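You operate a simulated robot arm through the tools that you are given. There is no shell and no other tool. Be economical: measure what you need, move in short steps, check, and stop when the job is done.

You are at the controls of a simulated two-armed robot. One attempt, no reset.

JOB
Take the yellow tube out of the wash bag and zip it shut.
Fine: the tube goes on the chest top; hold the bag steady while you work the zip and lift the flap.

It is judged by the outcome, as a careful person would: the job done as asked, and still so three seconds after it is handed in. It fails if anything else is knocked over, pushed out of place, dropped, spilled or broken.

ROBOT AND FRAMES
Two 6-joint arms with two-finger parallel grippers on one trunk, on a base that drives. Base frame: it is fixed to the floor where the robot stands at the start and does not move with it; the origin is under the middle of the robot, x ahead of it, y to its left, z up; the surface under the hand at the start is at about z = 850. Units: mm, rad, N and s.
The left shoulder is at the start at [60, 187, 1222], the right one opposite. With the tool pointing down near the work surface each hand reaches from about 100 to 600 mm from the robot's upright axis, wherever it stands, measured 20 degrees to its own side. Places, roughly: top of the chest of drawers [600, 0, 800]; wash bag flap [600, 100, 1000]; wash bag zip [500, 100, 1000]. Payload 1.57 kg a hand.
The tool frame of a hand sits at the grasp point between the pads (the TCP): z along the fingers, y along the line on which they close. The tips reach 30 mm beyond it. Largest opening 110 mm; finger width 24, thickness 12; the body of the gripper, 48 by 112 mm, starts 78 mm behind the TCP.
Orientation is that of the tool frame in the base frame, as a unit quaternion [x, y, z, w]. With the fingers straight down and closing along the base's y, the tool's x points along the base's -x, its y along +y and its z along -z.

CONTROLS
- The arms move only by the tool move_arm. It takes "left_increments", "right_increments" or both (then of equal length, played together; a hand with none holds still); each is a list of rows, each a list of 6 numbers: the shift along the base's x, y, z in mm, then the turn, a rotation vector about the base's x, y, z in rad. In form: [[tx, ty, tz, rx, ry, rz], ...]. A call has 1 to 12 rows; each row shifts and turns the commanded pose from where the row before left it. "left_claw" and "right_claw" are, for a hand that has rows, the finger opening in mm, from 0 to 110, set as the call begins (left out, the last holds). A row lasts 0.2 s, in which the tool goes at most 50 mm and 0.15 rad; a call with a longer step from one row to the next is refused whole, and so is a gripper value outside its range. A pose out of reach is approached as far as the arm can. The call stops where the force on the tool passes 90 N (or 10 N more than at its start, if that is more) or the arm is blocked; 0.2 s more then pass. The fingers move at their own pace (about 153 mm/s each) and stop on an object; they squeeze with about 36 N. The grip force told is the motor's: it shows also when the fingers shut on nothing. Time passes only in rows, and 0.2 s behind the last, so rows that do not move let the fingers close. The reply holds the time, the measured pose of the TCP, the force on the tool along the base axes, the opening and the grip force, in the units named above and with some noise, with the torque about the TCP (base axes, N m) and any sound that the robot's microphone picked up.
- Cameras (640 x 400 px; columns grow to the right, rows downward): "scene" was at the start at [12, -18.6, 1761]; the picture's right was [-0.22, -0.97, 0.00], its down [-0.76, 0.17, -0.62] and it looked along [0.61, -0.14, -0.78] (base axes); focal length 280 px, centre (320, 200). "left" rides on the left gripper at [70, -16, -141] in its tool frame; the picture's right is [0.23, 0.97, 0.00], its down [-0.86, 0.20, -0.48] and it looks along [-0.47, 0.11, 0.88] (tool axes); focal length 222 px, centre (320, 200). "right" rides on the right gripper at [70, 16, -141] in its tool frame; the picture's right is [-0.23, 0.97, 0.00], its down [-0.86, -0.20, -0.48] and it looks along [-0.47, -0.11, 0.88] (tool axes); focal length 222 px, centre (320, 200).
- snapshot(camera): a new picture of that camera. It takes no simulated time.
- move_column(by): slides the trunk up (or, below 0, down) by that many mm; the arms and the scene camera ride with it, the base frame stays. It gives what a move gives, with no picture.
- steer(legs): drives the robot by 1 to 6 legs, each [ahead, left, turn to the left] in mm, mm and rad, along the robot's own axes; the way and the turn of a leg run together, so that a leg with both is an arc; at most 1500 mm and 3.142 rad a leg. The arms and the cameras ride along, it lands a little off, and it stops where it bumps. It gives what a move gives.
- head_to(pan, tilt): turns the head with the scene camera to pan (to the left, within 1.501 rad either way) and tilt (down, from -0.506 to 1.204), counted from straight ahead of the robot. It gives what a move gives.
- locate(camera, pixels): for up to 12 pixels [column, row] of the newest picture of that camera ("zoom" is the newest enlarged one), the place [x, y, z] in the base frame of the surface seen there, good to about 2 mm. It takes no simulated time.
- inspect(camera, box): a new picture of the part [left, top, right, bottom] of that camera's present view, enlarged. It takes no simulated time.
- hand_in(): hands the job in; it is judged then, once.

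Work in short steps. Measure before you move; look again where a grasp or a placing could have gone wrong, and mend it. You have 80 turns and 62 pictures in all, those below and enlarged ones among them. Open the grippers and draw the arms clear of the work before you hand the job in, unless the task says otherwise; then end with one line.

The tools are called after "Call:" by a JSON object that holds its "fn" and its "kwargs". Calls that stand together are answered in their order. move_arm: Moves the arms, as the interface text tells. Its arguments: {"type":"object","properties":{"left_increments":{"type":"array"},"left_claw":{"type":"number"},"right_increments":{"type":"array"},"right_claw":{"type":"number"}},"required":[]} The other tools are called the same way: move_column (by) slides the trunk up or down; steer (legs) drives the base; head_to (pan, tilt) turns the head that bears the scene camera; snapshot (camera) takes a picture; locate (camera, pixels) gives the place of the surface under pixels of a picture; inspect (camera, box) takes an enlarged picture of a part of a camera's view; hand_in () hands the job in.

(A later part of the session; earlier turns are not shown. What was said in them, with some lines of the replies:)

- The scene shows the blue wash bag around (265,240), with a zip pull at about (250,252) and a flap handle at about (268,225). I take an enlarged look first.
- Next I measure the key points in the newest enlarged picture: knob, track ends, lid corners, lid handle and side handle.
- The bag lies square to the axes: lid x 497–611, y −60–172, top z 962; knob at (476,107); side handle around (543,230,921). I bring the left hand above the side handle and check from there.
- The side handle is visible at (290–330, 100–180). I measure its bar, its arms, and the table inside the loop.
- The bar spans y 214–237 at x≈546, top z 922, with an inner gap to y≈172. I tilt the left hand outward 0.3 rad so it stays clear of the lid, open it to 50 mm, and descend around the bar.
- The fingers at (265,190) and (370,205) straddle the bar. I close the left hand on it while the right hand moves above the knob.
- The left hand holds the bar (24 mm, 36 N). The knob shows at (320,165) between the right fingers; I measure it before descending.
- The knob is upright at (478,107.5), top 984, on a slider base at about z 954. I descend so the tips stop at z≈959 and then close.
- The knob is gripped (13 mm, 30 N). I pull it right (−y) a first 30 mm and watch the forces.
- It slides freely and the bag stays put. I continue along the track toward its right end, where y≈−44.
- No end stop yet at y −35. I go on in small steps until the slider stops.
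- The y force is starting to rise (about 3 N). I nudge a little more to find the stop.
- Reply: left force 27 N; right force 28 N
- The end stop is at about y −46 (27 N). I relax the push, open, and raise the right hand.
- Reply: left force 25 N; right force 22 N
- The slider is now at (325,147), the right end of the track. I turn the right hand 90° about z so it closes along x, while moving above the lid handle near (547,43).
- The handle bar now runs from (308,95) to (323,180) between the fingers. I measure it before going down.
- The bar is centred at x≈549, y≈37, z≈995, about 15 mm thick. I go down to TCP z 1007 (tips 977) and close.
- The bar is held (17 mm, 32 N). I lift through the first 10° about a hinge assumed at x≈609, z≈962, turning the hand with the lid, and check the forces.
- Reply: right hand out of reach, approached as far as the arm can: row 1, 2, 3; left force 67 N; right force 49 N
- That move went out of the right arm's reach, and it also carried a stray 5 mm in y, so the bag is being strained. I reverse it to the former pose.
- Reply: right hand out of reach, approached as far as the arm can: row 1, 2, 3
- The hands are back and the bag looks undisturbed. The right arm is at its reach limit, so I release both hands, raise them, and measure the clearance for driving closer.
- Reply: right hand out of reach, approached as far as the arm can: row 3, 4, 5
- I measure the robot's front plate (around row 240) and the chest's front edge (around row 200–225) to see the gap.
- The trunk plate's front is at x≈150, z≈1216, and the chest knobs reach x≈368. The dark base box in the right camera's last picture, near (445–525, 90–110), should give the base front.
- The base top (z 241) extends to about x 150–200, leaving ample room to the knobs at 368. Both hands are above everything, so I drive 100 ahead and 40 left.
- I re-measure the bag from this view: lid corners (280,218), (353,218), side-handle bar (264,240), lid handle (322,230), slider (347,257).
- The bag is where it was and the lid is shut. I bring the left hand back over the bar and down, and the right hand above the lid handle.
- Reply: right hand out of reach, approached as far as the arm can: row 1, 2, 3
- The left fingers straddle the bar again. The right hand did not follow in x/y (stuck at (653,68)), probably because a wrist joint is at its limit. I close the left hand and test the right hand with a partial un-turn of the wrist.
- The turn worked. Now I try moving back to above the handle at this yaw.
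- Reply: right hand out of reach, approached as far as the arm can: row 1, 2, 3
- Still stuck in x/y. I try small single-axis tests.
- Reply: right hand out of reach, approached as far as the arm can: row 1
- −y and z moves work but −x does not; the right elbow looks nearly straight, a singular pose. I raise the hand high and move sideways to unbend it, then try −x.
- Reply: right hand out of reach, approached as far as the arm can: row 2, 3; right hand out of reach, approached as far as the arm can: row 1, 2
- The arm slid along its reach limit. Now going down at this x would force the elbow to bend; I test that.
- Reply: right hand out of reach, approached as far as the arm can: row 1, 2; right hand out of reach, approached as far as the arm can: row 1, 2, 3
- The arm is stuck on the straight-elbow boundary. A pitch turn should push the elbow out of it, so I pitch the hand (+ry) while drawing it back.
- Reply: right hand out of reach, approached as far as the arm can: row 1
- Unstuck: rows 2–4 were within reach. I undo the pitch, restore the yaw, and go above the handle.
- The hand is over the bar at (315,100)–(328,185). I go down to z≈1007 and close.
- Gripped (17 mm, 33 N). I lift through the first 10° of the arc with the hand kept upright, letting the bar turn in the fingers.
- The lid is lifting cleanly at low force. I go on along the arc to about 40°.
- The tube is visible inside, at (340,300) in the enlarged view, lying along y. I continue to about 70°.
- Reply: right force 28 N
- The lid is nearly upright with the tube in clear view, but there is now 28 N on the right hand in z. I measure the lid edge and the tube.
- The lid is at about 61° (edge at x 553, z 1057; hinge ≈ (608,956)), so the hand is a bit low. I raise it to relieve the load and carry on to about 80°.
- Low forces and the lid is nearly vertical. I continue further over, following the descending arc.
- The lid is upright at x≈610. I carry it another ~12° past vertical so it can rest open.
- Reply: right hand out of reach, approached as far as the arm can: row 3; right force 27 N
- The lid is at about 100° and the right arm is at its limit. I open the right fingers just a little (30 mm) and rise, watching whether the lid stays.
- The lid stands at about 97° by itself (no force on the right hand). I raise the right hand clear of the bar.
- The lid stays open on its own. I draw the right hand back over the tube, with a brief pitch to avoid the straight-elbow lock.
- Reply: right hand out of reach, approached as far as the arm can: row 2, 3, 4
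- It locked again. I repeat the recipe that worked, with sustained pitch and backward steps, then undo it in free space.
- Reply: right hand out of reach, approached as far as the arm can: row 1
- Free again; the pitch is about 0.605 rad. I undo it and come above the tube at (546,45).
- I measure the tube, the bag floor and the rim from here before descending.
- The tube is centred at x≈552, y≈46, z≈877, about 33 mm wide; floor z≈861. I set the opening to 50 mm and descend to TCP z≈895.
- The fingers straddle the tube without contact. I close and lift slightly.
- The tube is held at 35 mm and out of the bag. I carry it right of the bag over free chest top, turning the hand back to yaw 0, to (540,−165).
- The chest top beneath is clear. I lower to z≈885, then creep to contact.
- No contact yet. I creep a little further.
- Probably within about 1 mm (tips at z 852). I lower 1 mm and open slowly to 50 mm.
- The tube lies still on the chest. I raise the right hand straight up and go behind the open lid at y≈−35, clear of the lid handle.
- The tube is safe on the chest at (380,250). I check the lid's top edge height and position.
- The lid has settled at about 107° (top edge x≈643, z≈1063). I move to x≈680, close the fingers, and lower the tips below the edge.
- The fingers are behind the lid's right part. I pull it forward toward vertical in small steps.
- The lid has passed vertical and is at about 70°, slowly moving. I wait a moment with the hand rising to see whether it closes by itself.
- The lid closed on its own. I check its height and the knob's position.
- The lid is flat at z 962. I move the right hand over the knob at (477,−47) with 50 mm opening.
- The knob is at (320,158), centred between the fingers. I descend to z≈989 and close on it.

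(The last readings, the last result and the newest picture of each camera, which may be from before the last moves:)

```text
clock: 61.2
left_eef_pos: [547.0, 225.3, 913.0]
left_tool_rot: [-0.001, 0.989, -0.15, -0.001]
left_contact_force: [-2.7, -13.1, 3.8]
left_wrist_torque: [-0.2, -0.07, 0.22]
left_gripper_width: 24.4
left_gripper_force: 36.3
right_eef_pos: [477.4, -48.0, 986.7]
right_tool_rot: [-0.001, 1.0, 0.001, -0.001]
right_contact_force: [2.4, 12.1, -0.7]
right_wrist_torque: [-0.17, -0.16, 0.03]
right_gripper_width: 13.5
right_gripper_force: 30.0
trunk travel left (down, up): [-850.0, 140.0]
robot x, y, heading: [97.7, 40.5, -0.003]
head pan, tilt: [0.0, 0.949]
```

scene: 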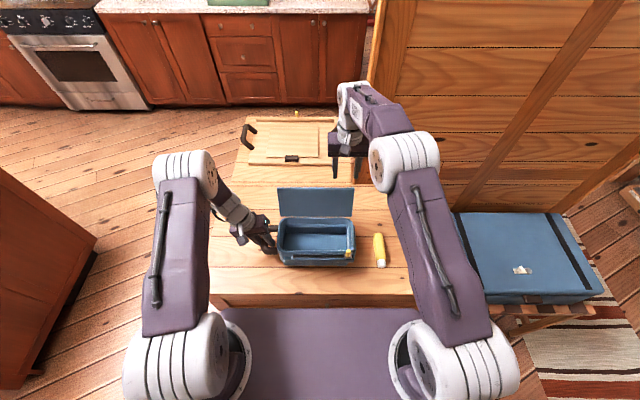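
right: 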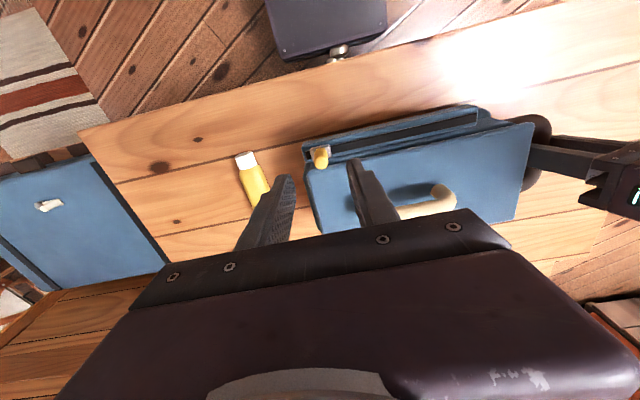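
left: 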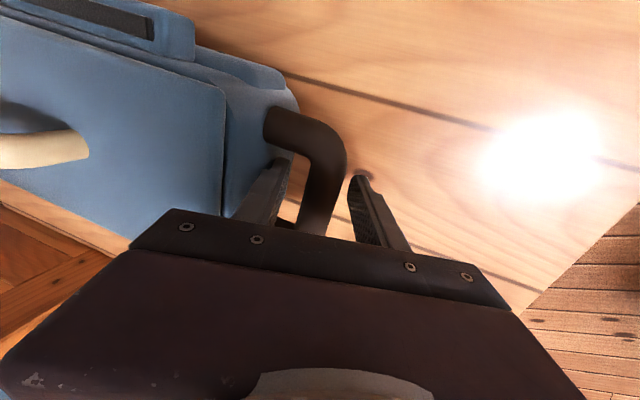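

The knob is gripped (13.5 mm). I slide it left (+y) 150 mm.

Call:
{"fn": "move_arm", "kwargs": {"right_increments": [[0, 8, 0, 0, 0, 0], [0, 15, 0, 0, 0, 0], [0, 15, 0, 0, 0, 0], [0, 15, 0, 0, 0, 0], [0, 15, 0, 0, 0, 0], [0, 15, 0, 0, 0, 0], [0, 15, 0, 0, 0, 0], [0, 15, 0, 0, 0, 0], [0, 15, 0, 0, 0, 0], [0, 12, 0, 0, 0, 0], [0, 10, 0, 0, 0, 0]]}}

Call:
{"fn": "move_arm", "kwargs": {"right_increments": [[0, 3, 0, 0, 0, 0], [0, 3, 0, 0, 0, 0]]}}

```text
clock: 63.6
left_eef_pos: [545.9, 226.3, 912.6]
left_tool_rot: [-0.001, 0.989, -0.15, 0.001]
left_contact_force: [2.6, 1.9, -7.9]
left_wrist_torque: [0.24, -0.39, 0.02]
left_gripper_width: 24.3
left_gripper_force: 36.2
right_eef_pos: [475.9, 102.4, 985.7]
right_tool_rot: [0.0, 1.0, 0.0, -0.002]
right_contact_force: [-5.6, -0.3, 17.4]
right_wrist_torque: [-0.42, 0.14, 0.01]
right_gripper_width: 13.2
right_gripper_force: 29.8
trunk travel left (down, up): [-850.0, 140.0]
robot x, y, heading: [101.3, 39.0, 0.003]
head pan, tilt: [0.0, 0.949]
```

```text
clock: 64.2
left_eef_pos: [546.1, 225.6, 912.8]
left_tool_rot: [-0.001, 0.989, -0.148, 0.001]
left_contact_force: [0.9, 11.6, -7.0]
left_wrist_torque: [0.01, -0.29, -0.3]
left_gripper_width: 24.0
left_gripper_force: 35.9
right_eef_pos: [475.5, 107.0, 986.4]
right_tool_rot: [-0.001, 1.0, 0.0, -0.002]
right_contact_force: [-2.1, -12.2, 15.0]
right_wrist_torque: [0.06, -0.14, -0.04]
right_gripper_width: 13.5
right_gripper_force: 30.0
trunk travel left (down, up): [-850.0, 140.0]
robot x, y, heading: [101.0, 36.6, 0.001]
head pan, tilt: [0.0, 0.949]
```

The slider is meeting its left stop near y 107 (12 N), its original closed place. I nudge 3 mm more to be sure.

Call:
{"fn": "move_arm", "kwargs": {"right_increments": [[0, 3, 1, 0, 0, 0], [0, 0, 0, 0, 0, 0]]}}

Call:
{"fn": "move_arm", "kwargs": {"right_increments": [[0, -2, 0, 0, 0, 0]]}}

Call:
{"fn": "move_arm", "kwargs": {"right_increments": [[0, 0, 0, 0, 0, 0], [0, 0, 0, 0, 0, 0], [0, 0, 25, 0, 0, 0], [0, 0, 40, 0, 0, 0], [0, 0, 45, 0, 0, 0], [0, -40, 20, 0, 0, 0], [0, -45, 0, 0, 0, 0]], "right_claw": 40}}

Call:
{"fn": "inspect", "kwargs": {"camera": "scene", "box": [240, 190, 400, 290]}}

```text
clock: 64.8
left_eef_pos: [547.5, 225.9, 912.2]
left_tool_rot: [0.0, 0.989, -0.148, 0.002]
left_contact_force: [4.6, 20.9, -4.2]
left_wrist_torque: [0.3, 0.04, -0.93]
left_gripper_width: 24.3
left_gripper_force: 36.0
right_eef_pos: [477.1, 108.2, 986.4]
right_tool_rot: [-0.002, 1.0, 0.0, -0.003]
right_contact_force: [-4.8, -20.2, 5.8]
right_wrist_torque: [-0.9, 0.03, -0.04]
right_gripper_width: 13.2
right_gripper_force: 29.9
trunk travel left (down, up): [-850.0, 140.0]
robot x, y, heading: [98.6, 39.8, -0.002]
head pan, tilt: [0.0, 0.949]
```

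```text
clock: 65.2
left_eef_pos: [549.6, 225.7, 911.6]
left_tool_rot: [-0.002, 0.989, -0.149, 0.001]
left_contact_force: [6.8, 15.8, 0.2]
left_wrist_torque: [0.18, 0.12, -0.33]
left_gripper_width: 24.3
left_gripper_force: 35.8
right_eef_pos: [478.3, 108.1, 985.8]
right_tool_rot: [0.0, 1.0, 0.0, -0.003]
right_contact_force: [-6.5, -16.4, 0.7]
right_wrist_torque: [-0.76, 0.35, -0.02]
right_gripper_width: 13.4
right_gripper_force: 30.3
trunk travel left (down, up): [-850.0, 140.0]
robot x, y, heading: [99.7, 40.2, 0.002]
head pan, tilt: [0.0, 0.949]
```

```text
clock: 66.8
left_eef_pos: [547.2, 223.8, 912.8]
left_tool_rot: [-0.001, 0.989, -0.149, 0.0]
left_contact_force: [0.4, -1.5, 0.0]
left_wrist_torque: [0.09, 0.06, 0.05]
left_gripper_width: 24.3
left_gripper_force: 36.0
right_eef_pos: [478.7, 22.7, 1117.7]
right_tool_rot: [0.0, 1.0, 0.002, -0.001]
right_contact_force: [0.6, 1.1, -0.8]
right_wrist_torque: [0.01, 0.0, 0.0]
right_gripper_width: 40.1
right_gripper_force: 0.1
trunk travel left (down, up): [-850.0, 140.0]
robot x, y, heading: [98.9, 43.0, 0.007]
head pan, tilt: [0.0, 0.949]
```

```text
4.00 times, centred on (320, 240) of scene
```

zoom: 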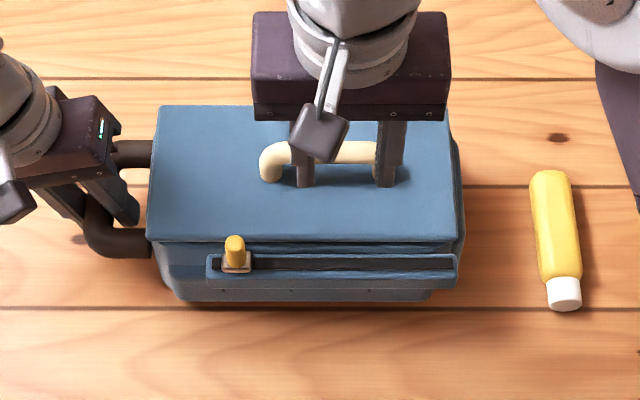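

The slider is back at the left end and the tube lies on the chest. I confirm the knob's place, open the left hand, and draw both arms up and clear.

Call:
{"fn": "locate", "kwargs": {"camera": "zoom", "pixels": [[235, 245], [236, 262], [160, 230], [445, 230], [555, 230]]}}

Call:
{"fn": "move_arm", "kwargs": {"left_increments": [[0, 0, 0, 0, 0, 0], [0, 0, 0, 0, 0, 0], [0, 0, 35, 0, 0, 0], [0, 0, 40, 0, 0, 0], [0, 0, 45, 0, 0, 0], [-10, 20, 40, 0, 0, 0], [-20, 20, 40, 0, 0, 0], [-20, 20, 30, 0, 0, 0]], "left_claw": 50, "right_increments": [[0, 0, 30, 0, 0, 0], [0, -30, 30, 0, 0, 0], [0, -40, 20, 0, 0, 0], [0, -40, 10, 0, 0, 0], [-10, -40, 0, 0, 0, 0], [-10, -40, 0, 0, 0, 0], [-10, -20, 0, 0, 0, 0], [0, 0, 0, 0, 0, 0]]}}

Call:
{"fn": "snapshot", "kwargs": {"camera": "scene"}}

```text
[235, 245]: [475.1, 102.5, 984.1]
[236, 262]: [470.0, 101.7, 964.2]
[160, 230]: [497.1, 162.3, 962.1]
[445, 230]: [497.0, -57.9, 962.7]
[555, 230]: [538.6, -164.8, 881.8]
```

```text
clock: 68.6
left_eef_pos: [494.4, 286.4, 1144.0]
left_tool_rot: [0.0, 0.989, -0.15, -0.001]
left_contact_force: [-0.1, 0.0, 0.9]
left_wrist_torque: [0.01, 0.02, -0.01]
left_gripper_width: 49.9
left_gripper_force: 0.1
right_eef_pos: [448.5, -186.0, 1206.5]
right_tool_rot: [-0.001, 1.0, 0.001, 0.0]
right_contact_force: [0.6, 0.4, 0.0]
right_wrist_torque: [-0.02, -0.02, 0.01]
right_gripper_width: 40.0
right_gripper_force: 0.1
trunk travel left (down, up): [-850.0, 140.0]
robot x, y, heading: [102.5, 40.9, -0.001]
head pan, tilt: [0.0, 0.949]
```

```text
9 pictures are left
```

scene: 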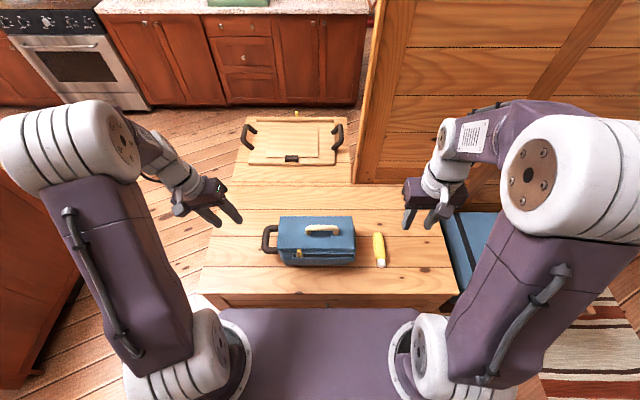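

The knob reads y≈102.5, versus about 107.5 at the start, so I look closer to be sure the zip is fully at its end.

Call:
{"fn": "inspect", "kwargs": {"camera": "scene", "box": [270, 235, 330, 272]}}

Call:
{"fn": "inspect", "kwargs": {"camera": "left", "box": [40, 40, 360, 240]}}

```text
10.67 times, centred on (300, 254) of scene
```

zoom: 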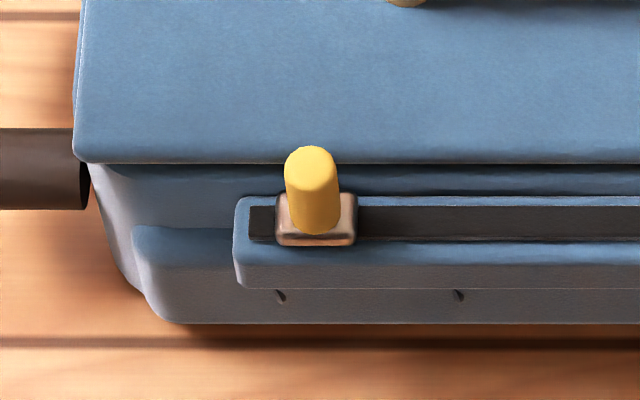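

```text
2.00 times, centred on (200, 140) of left
```

zoom: 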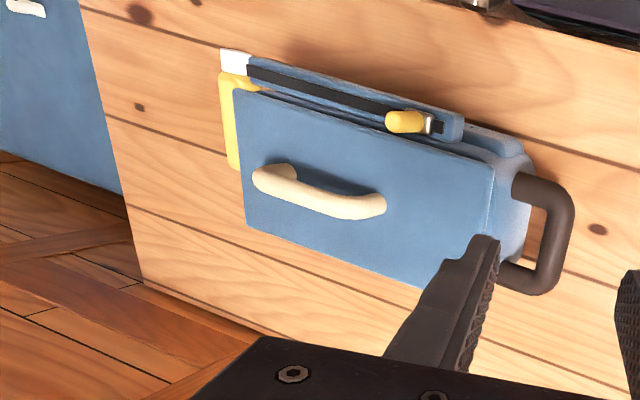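

The tube is on the chest top. The lid is flat, and the slider is back at its left stop with the same sliver of track beyond it as at the start. The bag hasn't moved, and both grippers are open and clear, so I hand the job in.

Call:
{"fn": "hand_in", "kwargs": {}}

```text
The job is handed in.
```

The yellow tube is out of the wash bag and lying on the chest top; the bag's flap is down and its zip is closed.
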